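You operate a simulated robot arm through the tools that you are given. There is no shell and no other tool. Be economical: measure what you need, move in short steps, check, and stop when the job is done.

Carry out the task below with a simulated robot arm. There is one attempt and no reset: what you move stays moved.

TASK
On the deck side plate, make the blue probe and the yellow sign change places.
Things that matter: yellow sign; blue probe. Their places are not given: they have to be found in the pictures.

It is judged by the outcome, as a careful person would: the job done as asked, and still so three seconds after it is handed in. It fails if anything else is knocked over, pushed out of place, dropped, spilled or broken.

THE ROBOT
A 6-joint arm with a two-finger parallel gripper, fixed in place. Base frame: the origin is at the foot of the arm, x ahead of it, y to its left, z up; the work surface is at about z = 0.86. Lengths are in m, angles in degrees, forces in N, time in s.
With the tool pointing down near the work surface it reaches from about 0.24 to 0.64 m from the base axis. Its first joint turns from -66.0 to 66.0 degrees. Payload 2.7 kg.
Tool frame: the origin (TCP) lies between the finger pads and is the grasp point; the fingertips stand 0.023 m ahead of it; z points along the fingers, y is the line along which they close. The gripper opens to 0.094 m. The fingers are 0.038 m wide and 0.01 m thick; the gripper's body (0.054 by 0.096 m) begins 0.039 m behind the TCP.
Orientation is told as [roll, pitch, yaw] about the base's x, y, z axes, in that order, counted from this pose: with the fingers straight down and closing along the base's y, the tool's x points along the base's -x, its y along +y and its z along -z.

THE INTERFACE
- The arm moves only by the tool apply_moves. Its argument "plan" is a list of rows, each a list of 7 numbers: the shift along the base's x, y, z in m, then the turn, a rotation vector about the base's x, y, z in degrees, then the closure, from 0 (fully open) to 1 (shut). In form: [[x, y, z, ax, ay, az, jaw], ...]. A call has 1 to 12 rows; each row shifts and turns the commanded pose from where the row before left it. A row lasts 0.2 s, in which the tool goes at most 0.05 m and 8.6 degrees; a call with a longer step from one row to the next is refused whole, and so is a gripper value outside its range. A pose out of reach is approached as far as the arm can. The call stops where the force on the tool passes 40 N (or 10 N more than at its start, if that is more) or the arm is blocked; 0.2 s more then pass. The fingers move at their own pace (about 0.045 m/s each) and stop on an object; they squeeze with about 26 N. The grip force told is the motor's: it shows also when the fingers shut on nothing. Time passes only in rows, and 0.2 s behind the last, so rows that do not move let the fingers close. It gives the time, the measured TCP pose, the force on the tool (base axes), the opening and the grip force at its end, in the units of the frame above (readings bear some noise), and new pictures: "pictures" is both (left out), scene, wrist or none.
- Cameras (640 x 400 px; columns grow to the right, rows downward): "scene" is fixed at [0.0728, -0.4384, 1.4177]; the picture's right is [0.73, -0.68, 0.00], its down [-0.36, -0.39, -0.85] and it looks along [0.58, 0.62, -0.53] (base axes); focal length 326 px, centre (320, 200). "wrist" rides on the gripper at [-0.039, 0, -0.044] in the tool frame; the picture's right is [0.00, -1.00, 0.00], its down [0.97, 0.00, -0.24] and it looks along [0.24, 0.00, 0.97] (tool axes); focal length 218 px, centre (320, 200).
- point_at(camera, pixels): for up to 12 pixels [column, row] of the newest picture of that camera ("zoom" is the newest enlarged one), the place [x, y, z] in the base frame of the surface seen there, good to about 0.002 m, but the place of the scene camera against the robot may be out by one fixed shift of up to 0.018 m in any direction. No time passes.
- zoom(camera, box): a new picture of the part [left, top, right, bottom] of that camera's present view, enlarged. No time passes.
- sign_off(): hands the job in; it is judged then, once.

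Work in short steps. Measure before you move; look again where a grasp or a placing could have gone wrong, and mend it. You have 80 turns and 120 pictures in all, the two below and enlarged ones among them. Open the gripper and draw the arm clear of the work before you hand the job in, unless the task says otherwise; then end with one line.

The tools are called as a command line: name --pt "numbers of a row" for each row, then --argument value for the rest, lists and objects as JSON in quotes. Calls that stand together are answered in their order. apply_moves: Moves the arm, as the interface text tells. Its arguments: {"type":"object","properties":{"plan":{"type":"array","items":{"type":"array","items":{"type":"number"}}},"pictures":{"type":"string","enum":["both","scene","wrist","none"]}},"required":["plan"]} The other tools are called the same way: point_at (camera, pixels) gives the place of the surface under pixels of a picture; zoom (camera, box) takes an enlarged picture of a part of a camera's view; sign_off () hands the job in.

At the start:

```text
t: 0.0
eef_pos: [0.3231, 0.0604, 1.1158]
tool_rot: [0.0, -0.1, -0.1]
contact_force: [-0.1, 0.0, -0.1]
finger_gap: 0.094
grip_force: 0.0
```

scene: 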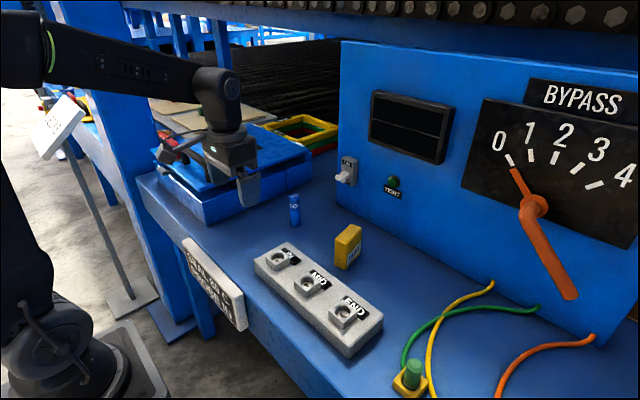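
wrist: 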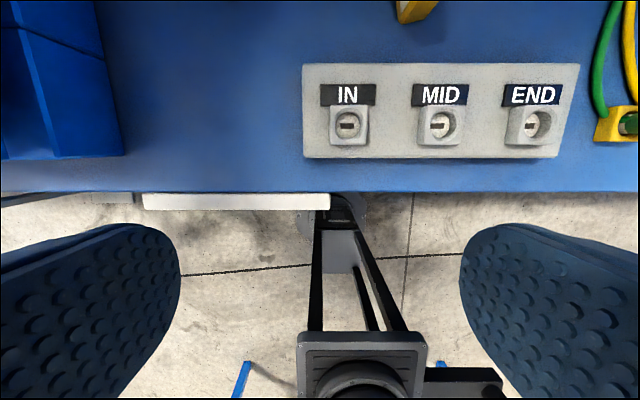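

The scene shows a blue probe near (294,208) and a yellow sign near (348,246), both standing on the deck. I'll zoom in and measure them.

zoom --camera "scene" --box '[240, 160, 400, 290]'

point_at --camera "scene" --pixels '[[294, 194], [294, 208], [294, 225], [348, 230], [347, 248], [343, 270], [300, 240], [358, 262], [305, 258], [330, 278], [336, 232], [360, 228]]'

```text
3.08 times, centred on (320, 225) of scene
```

zoom: 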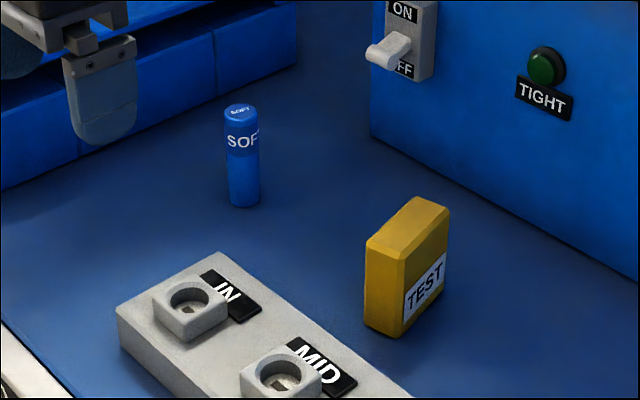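

```text
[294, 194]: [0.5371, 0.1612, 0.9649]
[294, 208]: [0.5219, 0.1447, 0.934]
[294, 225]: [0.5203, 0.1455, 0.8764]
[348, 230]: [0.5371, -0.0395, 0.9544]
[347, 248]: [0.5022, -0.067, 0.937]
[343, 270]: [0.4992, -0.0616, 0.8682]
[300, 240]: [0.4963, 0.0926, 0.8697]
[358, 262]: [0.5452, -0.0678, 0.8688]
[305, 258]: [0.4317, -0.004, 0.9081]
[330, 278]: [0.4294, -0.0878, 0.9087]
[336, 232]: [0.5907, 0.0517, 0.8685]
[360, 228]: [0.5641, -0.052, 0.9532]
```

The white plate at (215,285) carries text, so I'll read it, along with the rest of the deck.

zoom --camera "scene" --box '[170, 230, 270, 340]'

zoom --camera "scene" --box '[30, 80, 230, 220]'

zoom --camera "scene" --box '[240, 230, 480, 400]'

```text
3.64 times, centred on (220, 285) of scene
```

zoom: 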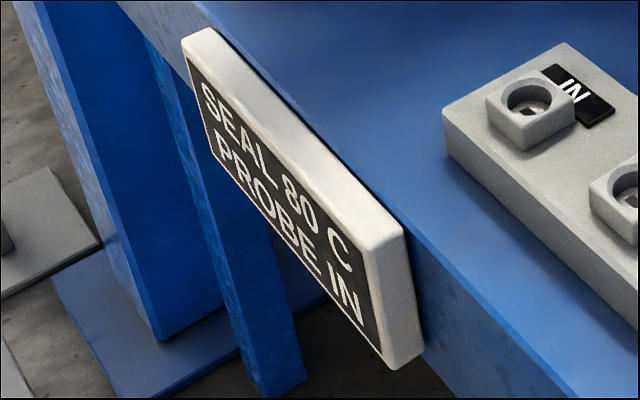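

```text
2.86 times, centred on (130, 150) of scene
```

zoom: 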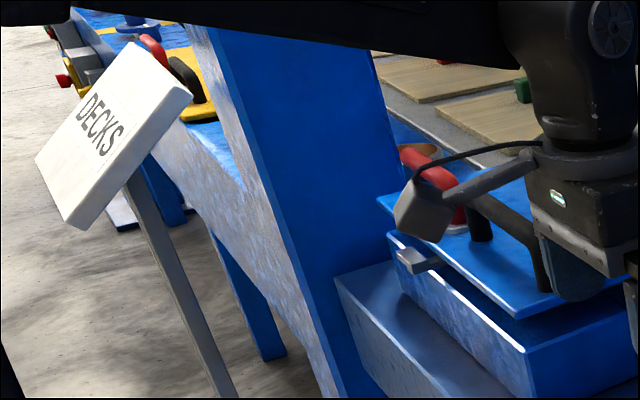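

```text
2.35 times, centred on (360, 315) of scene
```

zoom: 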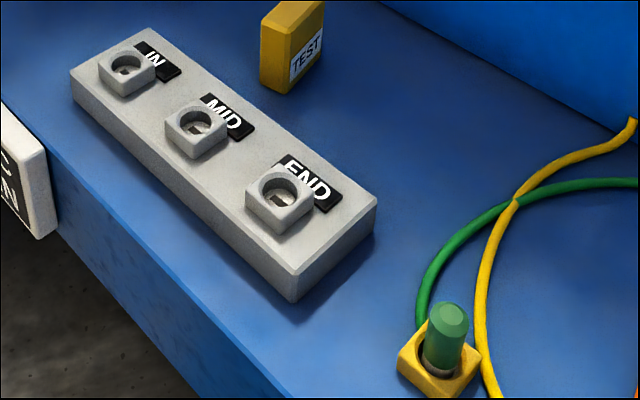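

The deck is the blue work surface. I'll move over the two objects for a measurement with the wrist camera, which is free of the scene camera's shift.

apply_moves --pt "0.045 -0.005 0 0 0 0 0" --pt "0.045 0 0 0 0 0 0" --pt "0.045 0 0 0 0 0 0" --pt "0.03 0 0 0 0 0 0" --pt "0 0 0 0 0 0 0"

```text
t: 1.2
eef_pos: [0.4901, 0.0543, 1.117]
tool_rot: [0.0, -0.1, 0.1]
contact_force: [-0.1, 0.6, 0.0]
finger_gap: 0.0938
grip_force: 0.1
```

scene: 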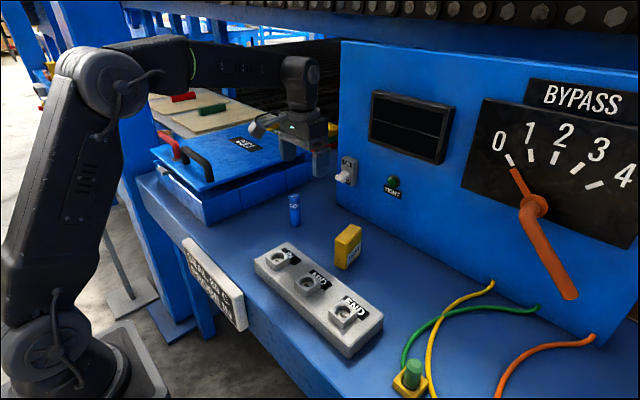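
wrist: 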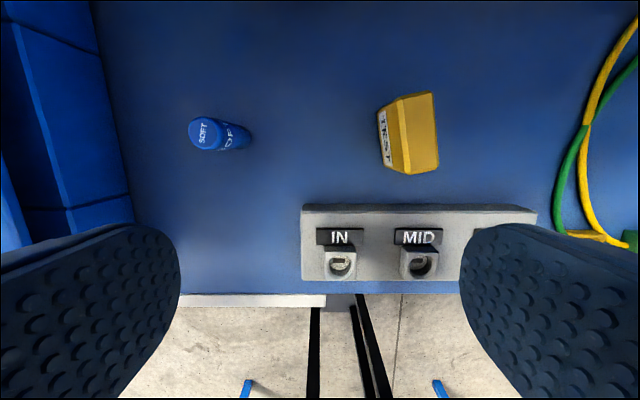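

zoom --camera "wrist" --box '[170, 70, 460, 250]'

point_at --camera "wrist" --pixels '[[191, 133], [203, 120], [203, 133], [212, 148], [245, 135], [398, 103], [431, 95], [437, 166], [407, 173], [417, 135], [389, 165], [320, 140]]'

```text
2.21 times, centred on (315, 160) of wrist
```

zoom: 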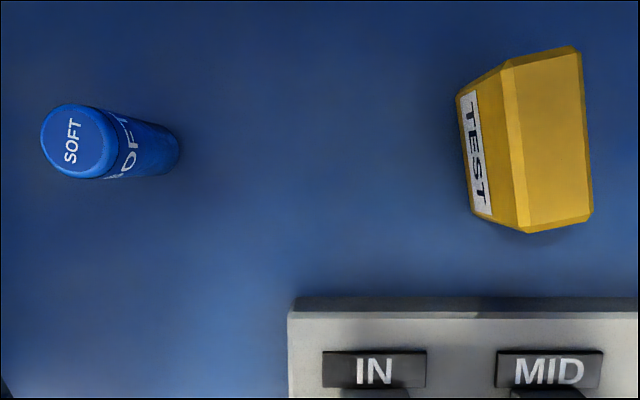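

```text
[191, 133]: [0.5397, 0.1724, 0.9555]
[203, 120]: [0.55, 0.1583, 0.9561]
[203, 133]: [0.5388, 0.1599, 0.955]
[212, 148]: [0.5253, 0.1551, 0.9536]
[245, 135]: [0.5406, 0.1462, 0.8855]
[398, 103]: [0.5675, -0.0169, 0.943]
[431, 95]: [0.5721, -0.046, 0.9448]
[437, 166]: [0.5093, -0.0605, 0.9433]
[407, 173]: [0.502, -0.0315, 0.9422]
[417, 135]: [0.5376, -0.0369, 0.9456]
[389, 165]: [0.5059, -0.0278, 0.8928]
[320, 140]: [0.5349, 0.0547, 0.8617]
```

Wrist measures: probe axis at about (0.538, 0.159), top z 0.955; sign centre at about (0.5375, -0.038), top 0.945, long axis about 12.5° from x. I'll check clearances to the blue case and the console.

point_at --camera "wrist" --pixels '[[110, 70], [122, 133], [100, 133], [60, 133], [133, 200], [245, 125], [340, 208], [340, 215], [300, 3]]'

point_at --camera "scene" --pixels '[[345, 172], [342, 190], [345, 208], [394, 182], [400, 235], [300, 160], [260, 200]]'

```text
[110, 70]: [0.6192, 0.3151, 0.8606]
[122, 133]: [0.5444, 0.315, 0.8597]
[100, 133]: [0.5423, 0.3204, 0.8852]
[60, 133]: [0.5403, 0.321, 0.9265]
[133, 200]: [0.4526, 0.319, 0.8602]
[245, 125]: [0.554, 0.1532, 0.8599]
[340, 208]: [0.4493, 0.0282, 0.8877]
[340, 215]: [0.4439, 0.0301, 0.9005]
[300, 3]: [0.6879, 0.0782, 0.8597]
```

```text
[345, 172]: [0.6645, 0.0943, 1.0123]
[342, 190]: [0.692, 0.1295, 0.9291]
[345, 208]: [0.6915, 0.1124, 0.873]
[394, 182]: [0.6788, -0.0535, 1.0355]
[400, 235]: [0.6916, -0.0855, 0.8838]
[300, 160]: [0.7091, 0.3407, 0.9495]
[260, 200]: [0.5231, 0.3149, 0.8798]
```

All clear: the deck is at z 0.86, the case at y ≥ 0.315 and the console at x ≥ 0.66. I'll move over the probe, stopping above it to check alignment.

apply_moves --pt "0.016 0.035 0 0 0 0 0" --pt "0.016 0.035 0 0 0 0 0" --pt "0.016 0.035 0 0 0 0 0" --pt "0 0 -0.045 0 0 0 0" --pt "0 0 -0.045 0 0 0 0" --pt "0 0 0 0 0 0 0"

```text
t: 2.6
eef_pos: [0.5367, 0.1603, 1.0261]
tool_rot: [0.0, 0.0, 0.0]
contact_force: [0.1, -1.0, -0.1]
finger_gap: 0.0939
grip_force: 0.0
```

scene: 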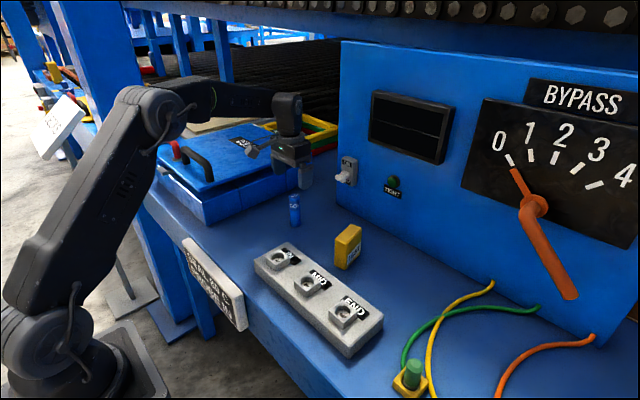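
wrist: 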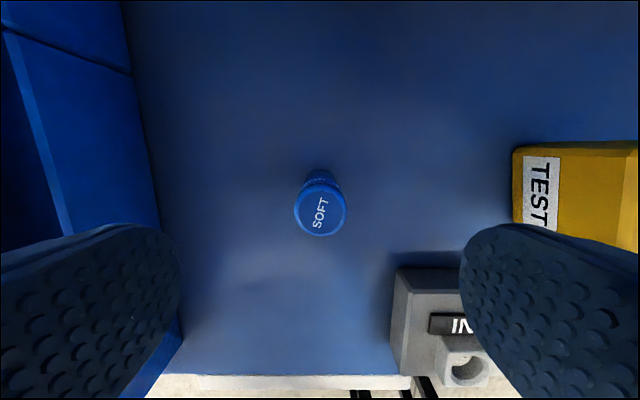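

point_at --camera "wrist" --pixels '[[296, 209], [320, 209], [345, 209], [320, 188], [320, 233]]'

```text
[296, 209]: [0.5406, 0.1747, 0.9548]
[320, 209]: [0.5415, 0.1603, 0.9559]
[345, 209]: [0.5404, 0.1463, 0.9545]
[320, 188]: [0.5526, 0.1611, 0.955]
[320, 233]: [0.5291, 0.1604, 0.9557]
```

Probe centre is (0.541, 0.160), diameter about 0.027. I'll shift 4 mm in x, descend to TCP z 0.928 and close.

apply_moves --pt "0.004 0 -0.03 0 0 0 0" --pt "0 0 -0.035 0 0 0 0" --pt "0 0 -0.033 0 0 0 0" --pt "0 0 0 0 0 0 0" --pt "0 0 0 0 0 0 1" --pt "0 0 0 0 0 0 1" --pt "0 0 0 0 0 0 1" --pt "0 0 0 0 0 0 1" --pt "0 0 0 0 0 0 1" --pt "0 0 0 0 0 0 1"

```text
t: 4.8
eef_pos: [0.5406, 0.1597, 0.9297]
tool_rot: [0.0, -0.1, 0.0]
contact_force: [0.1, -0.2, -0.1]
finger_gap: 0.0284
grip_force: 25.8
```

scene: 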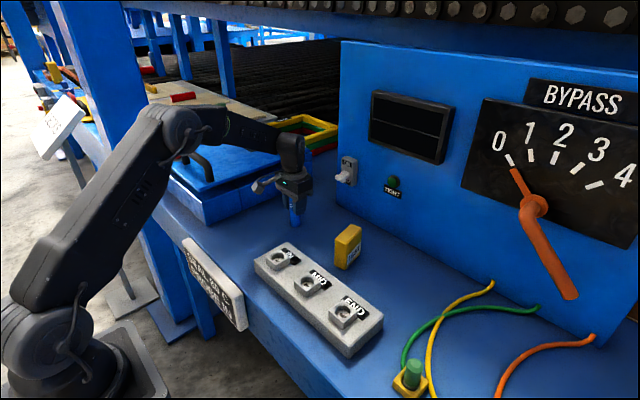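
wrist: 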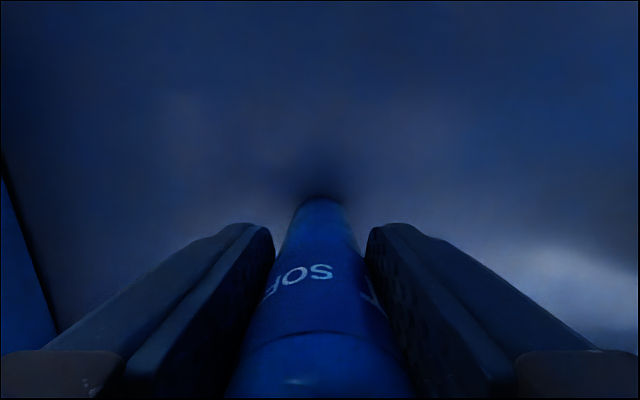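

Gripped (gap 0.028). I'll lift and carry it to a temporary spot at y ≈ 0.06, between the two places, then set it down.

apply_moves --pt "0 0 0.02 0 0 0 1" --pt "0 0 0.02 0 0 0 1" --pt "0 -0.033 0 0 0 0 1" --pt "0 -0.034 0 0 0 0 1" --pt "0 -0.033 0 0 0 0 1" --pt "0 0 0 0 0 0 1" --pt "0 0 -0.02 0 0 0 1" --pt "0 0 -0.01 0 0 0 1" --pt "0 0 -0.007 0 0 0 1" --pt "0 0 -0.002 0 0 0 1" --pt "0 0 0 0 0 0 1"

```text
t: 7.2
eef_pos: [0.5417, 0.0604, 0.9286]
tool_rot: [0.1, -0.1, 0.0]
contact_force: [0.7, 0.6, -2.0]
finger_gap: 0.0288
grip_force: 26.0
```

scene: 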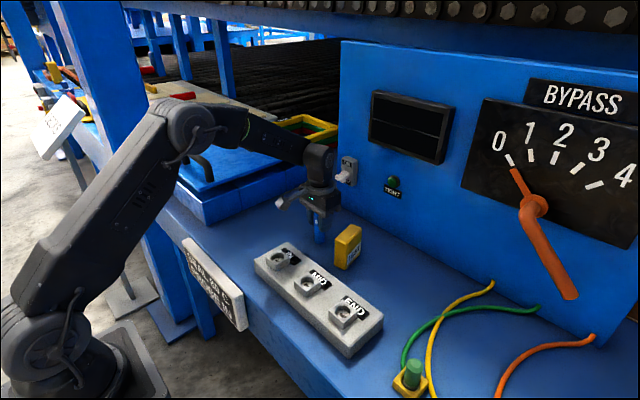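
wrist: 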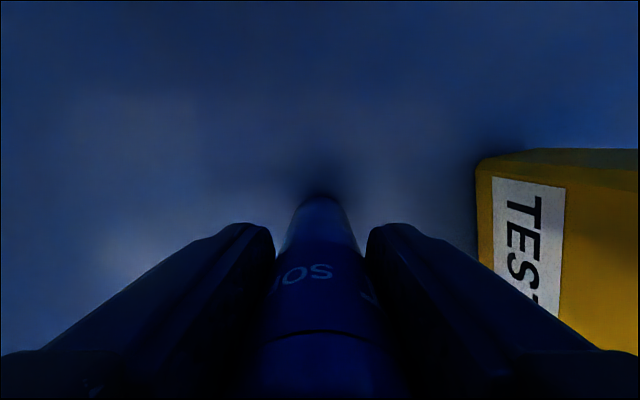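

The height matches the grasp height, so it is on the deck. I'll open partly, rise and look.

apply_moves --pt "0 0 0 0 0 0 0.4" --pt "0 0 0 0 0 0 0.4" --pt "0 0 0 0 0 0 0.4" --pt "0 0 0.03 0 0 0 0.4" --pt "0 0 0.04 0 0 0 0.4" --pt "0 0 0.04 0 0 0 0" --pt "0 -0.045 0 0 0 0 0" --pt "0 -0.045 0 0 0 0 0" --pt "0 0 0 0 0 0 0"

```text
t: 9.2
eef_pos: [0.5412, -0.0307, 1.0397]
tool_rot: [0.0, 0.0, 0.1]
contact_force: [-0.1, 0.2, 0.6]
finger_gap: 0.0939
grip_force: 0.0
```

scene: 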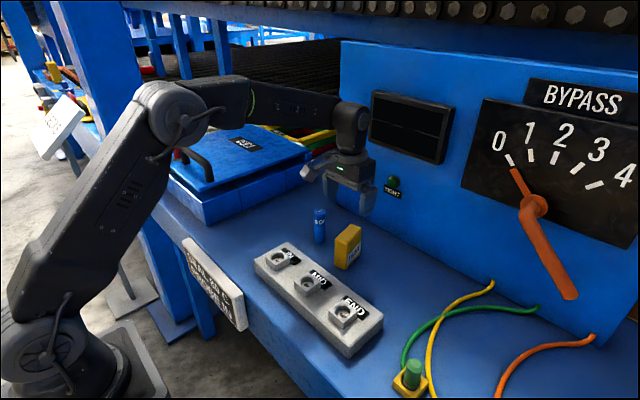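
wrist: 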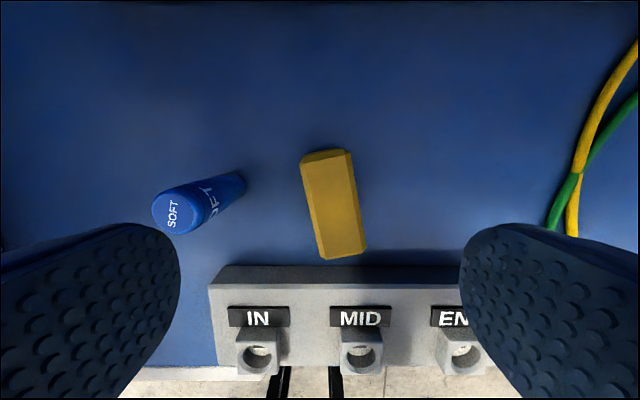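

zoom --camera "wrist" --box '[270, 140, 400, 270]'

point_at --camera "wrist" --pixels '[[303, 165], [351, 153], [366, 250], [319, 256], [310, 208], [334, 205], [357, 200], [174, 212]]'

```text
3.08 times, centred on (335, 205) of wrist
```

zoom: 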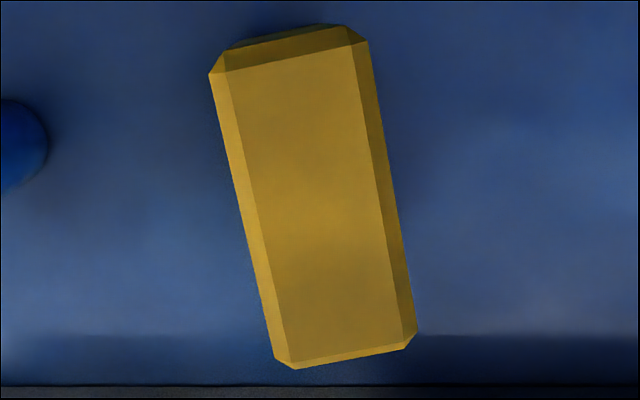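

```text
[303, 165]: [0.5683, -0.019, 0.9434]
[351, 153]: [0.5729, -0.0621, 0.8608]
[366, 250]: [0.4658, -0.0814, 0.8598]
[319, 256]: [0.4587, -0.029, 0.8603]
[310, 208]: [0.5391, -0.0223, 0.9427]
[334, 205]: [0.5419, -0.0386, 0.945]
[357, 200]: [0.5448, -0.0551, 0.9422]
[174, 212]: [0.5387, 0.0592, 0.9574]
```

point_at --camera "zoom" --pixels '[[230, 75], [350, 50], [393, 340], [287, 352], [258, 215], [374, 200], [290, 65], [343, 343]]'

```text
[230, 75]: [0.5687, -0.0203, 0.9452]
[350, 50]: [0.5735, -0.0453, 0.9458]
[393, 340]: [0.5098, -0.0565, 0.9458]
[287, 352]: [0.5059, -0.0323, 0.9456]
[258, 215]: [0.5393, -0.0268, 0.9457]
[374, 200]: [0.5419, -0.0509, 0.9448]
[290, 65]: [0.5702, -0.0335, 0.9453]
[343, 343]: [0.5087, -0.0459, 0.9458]
```

Sign centre is (0.5395, -0.0386), yaw about +10.5°, and the probe stands at (0.54, 0.06). I'll turn the tool 10.5°, descend to z 0.918 and grip the sign.

apply_moves --pt "-0.0017 -0.008 0 0 0 5.2 0" --pt "0 0 0 0 0 5.2 0" --pt "0 0 -0.04 0 0 0 0" --pt "0 0 -0.042 0 0 0 0" --pt "0 0 -0.039 0 0 0 0" --pt "0 0 0 0 0 0 0" --pt "0 0 0 0 0 0 1" --pt "0 0 0 0 0 0 1" --pt "0 0 0 0 0 0 1" --pt "0 0 0 0 0 0 1" --pt "0 0 0 0 0 0 1" --pt "0 0 0 0 0 0 1"

```text
t: 11.8
eef_pos: [0.5388, -0.0377, 0.9188]
tool_rot: [0.1, 0.0, 10.4]
contact_force: [-0.3, -0.3, 0.2]
finger_gap: 0.0333
grip_force: 25.2
```

scene: 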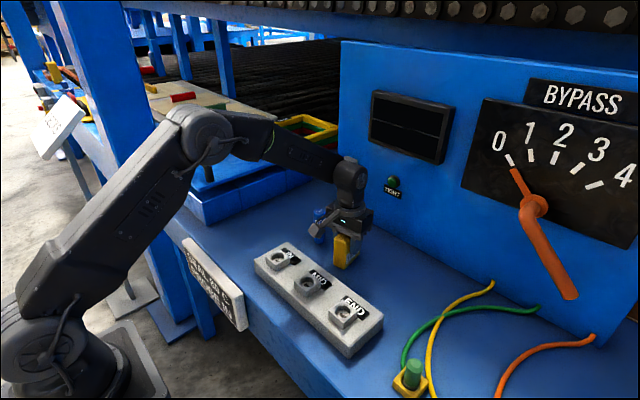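
wrist: 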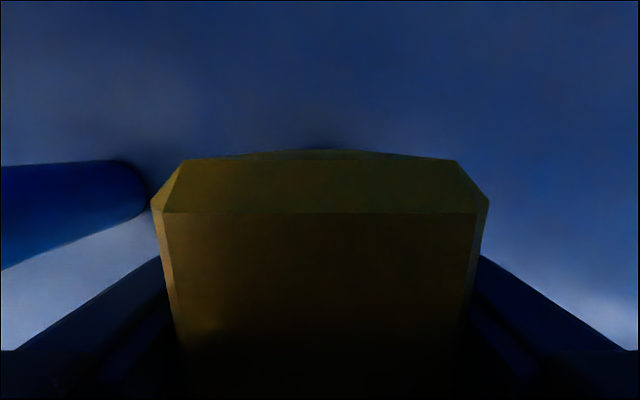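

Gripped. I'll lift the sign 0.14 m so it clears the probe, then carry it to above y 0.160.

apply_moves --pt "0 0 0.02 0 0 0 1" --pt "0 0 0.04 0 0 0 1" --pt "0 0 0.04 0 0 0 1" --pt "0 0 0.04 0 0 0 1" --pt "0 0 0 0 0 0 1" --pt "0.0015 0.0397 0 0 0 0 1" --pt "0 0.0397 0 0 0 0 1" --pt "0 0.0397 0 0 0 0 1" --pt "0 0.0397 0 0 0 0 1" --pt "0 0.0397 0 0 0 0 1" --pt "0 0 0 0 0 0 1"

```text
t: 14.2
eef_pos: [0.5414, 0.1605, 1.0577]
tool_rot: [-0.1, 0.0, 10.3]
contact_force: [-0.8, -0.1, -1.3]
finger_gap: 0.0338
grip_force: 26.0
```

scene: 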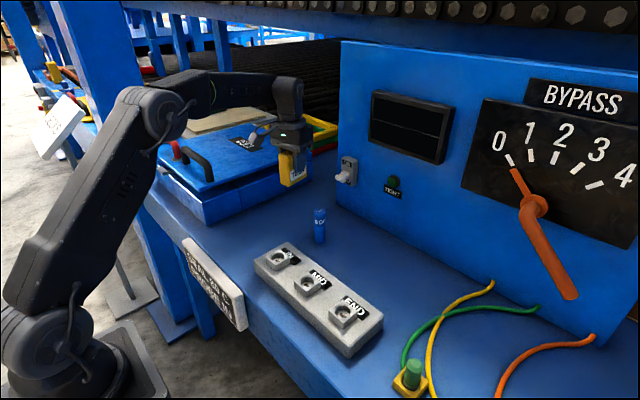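
wrist: 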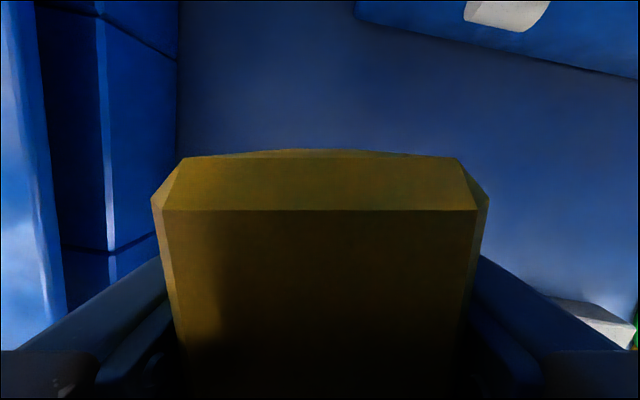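

The sign is held steady above the probe's old place. I'll lower it 0.14 m, easing off at the end.

apply_moves --pt "0 0 -0.04 0 0 0 1" --pt "0 0 -0.04 0 0 0 1" --pt "0 0 -0.035 0 0 0 1" --pt "0 0 -0.015 0 0 0 1" --pt "0 0 -0.007 0 0 0 1" --pt "0 0 -0.003 0 0 0 1" --pt "0 0 0 0 0 0 1" --pictures "scene"

```text
t: 15.8
eef_pos: [0.5405, 0.1608, 0.9184]
tool_rot: [0.0, 0.0, 10.4]
contact_force: [-2.0, -0.8, 5.9]
finger_gap: 0.034
grip_force: 25.7
```

scene: 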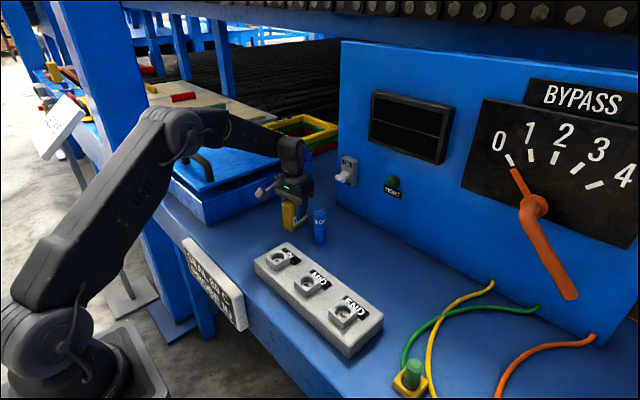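

Upward contact force of about 6 N shows it is on the deck. I'll release, rise, turn back to yaw 0 and move over the probe.

apply_moves --pt "0 0 0 0 0 0 0.3" --pt "0 0 0 0 0 0 0.3" --pt "0 0 0 0 0 0 0.3" --pt "0 0 0.03 0 0 0 0.3" --pt "0 0 0.04 0 0 0 0.3" --pt "0 0 0.04 0 0 0 0" --pt "0 -0.04 0 0 0 -5.2 0" --pt "0 -0.04 0 0 0 -5.2 0" --pt "0 -0.02 0 0 0 0 0" --pt "0 0 0 0 0 0 0"

```text
t: 18.0
eef_pos: [0.5398, 0.0608, 1.0278]
tool_rot: [0.0, 0.0, -0.1]
contact_force: [-0.5, 0.2, 0.5]
finger_gap: 0.0939
grip_force: 0.1
```

scene: 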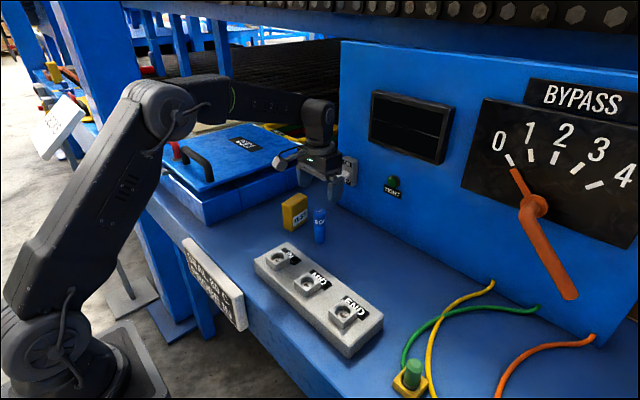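
wrist: 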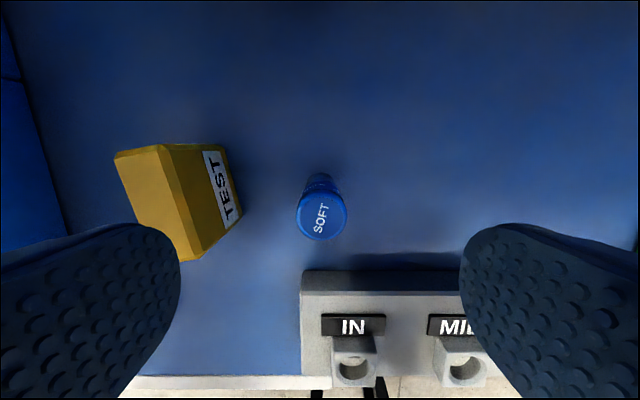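

The sign stands upright at the probe's old place. I'll measure the probe before gripping it.

point_at --camera "wrist" --pixels '[[298, 212], [322, 212], [346, 212], [322, 190], [322, 237], [148, 195], [175, 195]]'

```text
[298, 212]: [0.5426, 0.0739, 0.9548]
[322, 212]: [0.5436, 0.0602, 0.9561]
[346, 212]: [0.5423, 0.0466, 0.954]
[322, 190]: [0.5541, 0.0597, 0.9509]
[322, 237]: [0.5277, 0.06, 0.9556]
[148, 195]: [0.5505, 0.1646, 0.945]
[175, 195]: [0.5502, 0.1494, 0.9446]
```

Probe centre is (0.541, 0.060). I'll shift 1 mm, descend to z 0.929 half open, and grip.

apply_moves --pt "0.001 -0.0006 -0.03 0 0 0 0.3" --pt "0 0 -0.035 0 0 0 0.3" --pt "0 0 -0.034 0 0 0 0.3" --pt "0 0 0 0 0 0 0.3" --pt "0 0 0 0 0 0 1" --pt "0 0 0 0 0 0 1" --pt "0 0 0 0 0 0 1" --pt "0 0 0 0 0 0 1" --pt "0 0 0 0 0 0 1" --pictures "wrist"

```text
t: 20.0
eef_pos: [0.5412, 0.0612, 0.9277]
tool_rot: [0.0, 0.1, 0.0]
contact_force: [0.1, 0.5, -0.5]
finger_gap: 0.0288
grip_force: 25.5
```

wrist: 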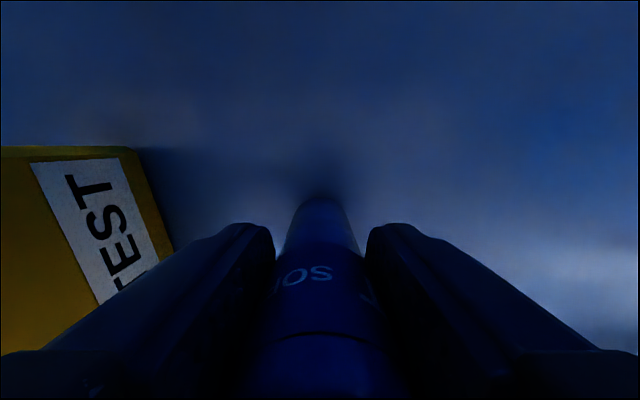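

Gripped. I'll lift, carry it to (0.5395, -0.0386) and set it down.

apply_moves --pt "0 0 0.02 0 0 0 1" --pt "0 0 0.02 0 0 0 1" --pt "-0.0015 -0.033 0 0 0 0 1" --pt "0 -0.033 0 0 0 0 1" --pt "0 -0.033 0 0 0 0 1" --pt "0 0 0 0 0 0 1" --pt "0 0 -0.02 0 0 0 1" --pt "0 0 -0.01 0 0 0 1" --pt "0 0 -0.007 0 0 0 1" --pt "0 0 -0.003 0 0 0 1" --pt "0 0 0 0 0 0 1" --pictures "scene"

```text
t: 22.4
eef_pos: [0.5414, -0.0396, 0.929]
tool_rot: [0.1, 0.0, 0.0]
contact_force: [-0.4, -0.8, -1.1]
finger_gap: 0.0291
grip_force: 25.5
```

scene: 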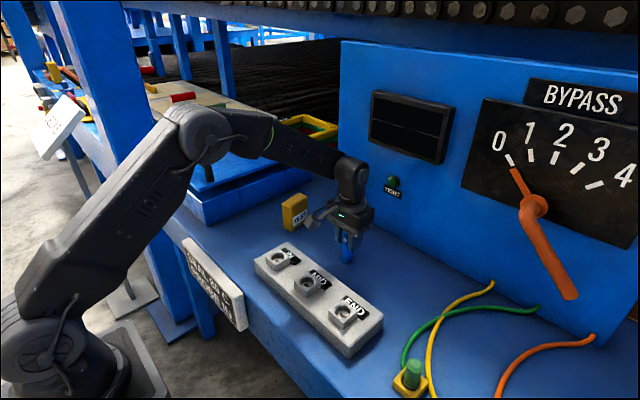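

It may be hanging by a hair, so I'll lower 1 mm more, release and rise clear.

apply_moves --pt "0 0 -0.001 0 0 0 1" --pt "0 0 0 0 0 0 1" --pt "0 0 0 0 0 0 0.4" --pt "0 0 0 0 0 0 0.4" --pt "0 0 0 0 0 0 0.4" --pt "0 0 0.03 0 0 0 0.4" --pt "0 0 0.04 0 0 0 0.4" --pt "0 0 0.045 0 0 0 0" --pt "0 0.04 0.03 0 0 0 0" --pt "-0.02 0.04 0.03 0 0 0 0" --pt "-0.04 0.02 0 0 0 0 0" --pt "0 0 0 0 0 0 0"

```text
refused: row 10 steps farther than a row can; nothing moved
```

apply_moves --pt "0 0 -0.001 0 0 0 1" --pt "0 0 0 0 0 0 1" --pt "0 0 0 0 0 0 0.4" --pt "0 0 0 0 0 0 0.4" --pt "0 0 0 0 0 0 0.4" --pt "0 0 0.03 0 0 0 0.4" --pt "0 0 0.04 0 0 0 0.4" --pt "0 0 0.045 0 0 0 0" --pt "0 0.035 0.03 0 0 0 0" --pt "-0.02 0.035 0.02 0 0 0 0" --pt "-0.04 0.02 0 0 0 0 0" --pt "0 0 0 0 0 0 0"

```text
t: 25.0
eef_pos: [0.4789, 0.0514, 1.0935]
tool_rot: [0.0, 0.0, 0.1]
contact_force: [0.2, 0.2, 0.1]
finger_gap: 0.0937
grip_force: 0.1
```

scene: 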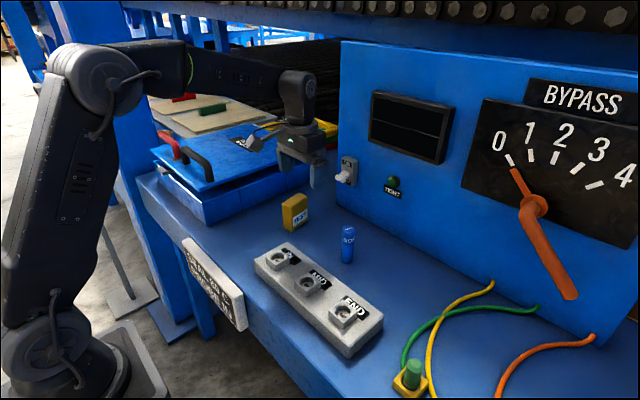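
wrist: 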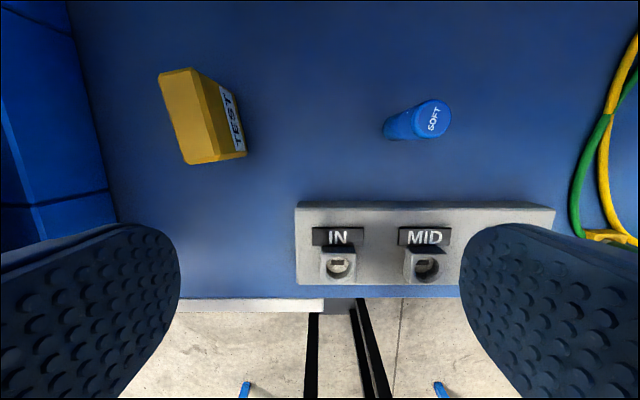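

point_at --camera "wrist" --pixels '[[434, 118], [164, 78], [188, 70], [187, 162], [214, 156]]'

apply_moves --pt "-0.045 0 0.01 0 0 0 0" --pt "-0.045 0 0.01 0 0 0 0" --pt "-0.045 0 0 0 0 0 0" --pt "0 0 0 0 0 0 0" --pictures "scene"

```text
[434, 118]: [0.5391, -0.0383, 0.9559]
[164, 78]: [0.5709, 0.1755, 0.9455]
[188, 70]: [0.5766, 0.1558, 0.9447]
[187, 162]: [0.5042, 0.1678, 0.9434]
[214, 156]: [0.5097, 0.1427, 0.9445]
```

```text
t: 26.0
eef_pos: [0.3441, 0.0513, 1.114]
tool_rot: [-0.1, 0.0, 0.0]
contact_force: [-0.6, 0.4, 0.3]
finger_gap: 0.0941
grip_force: 0.1
```

scene: 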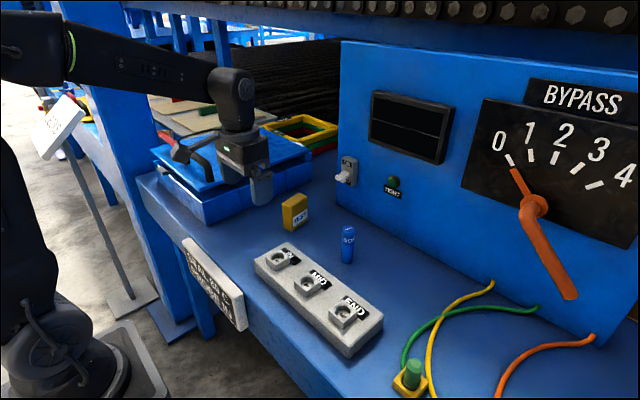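

Probe at (0.539, -0.038) and sign at (0.540, 0.160) are swapped and upright, the arm is clear and the gripper is open, so I'm handing it in.

sign_off

```text
The job is handed in.
```

The blue probe and yellow sign have changed places on the deck. Both stand upright within about 2 mm of each other's old spot, and nothing else was moved.
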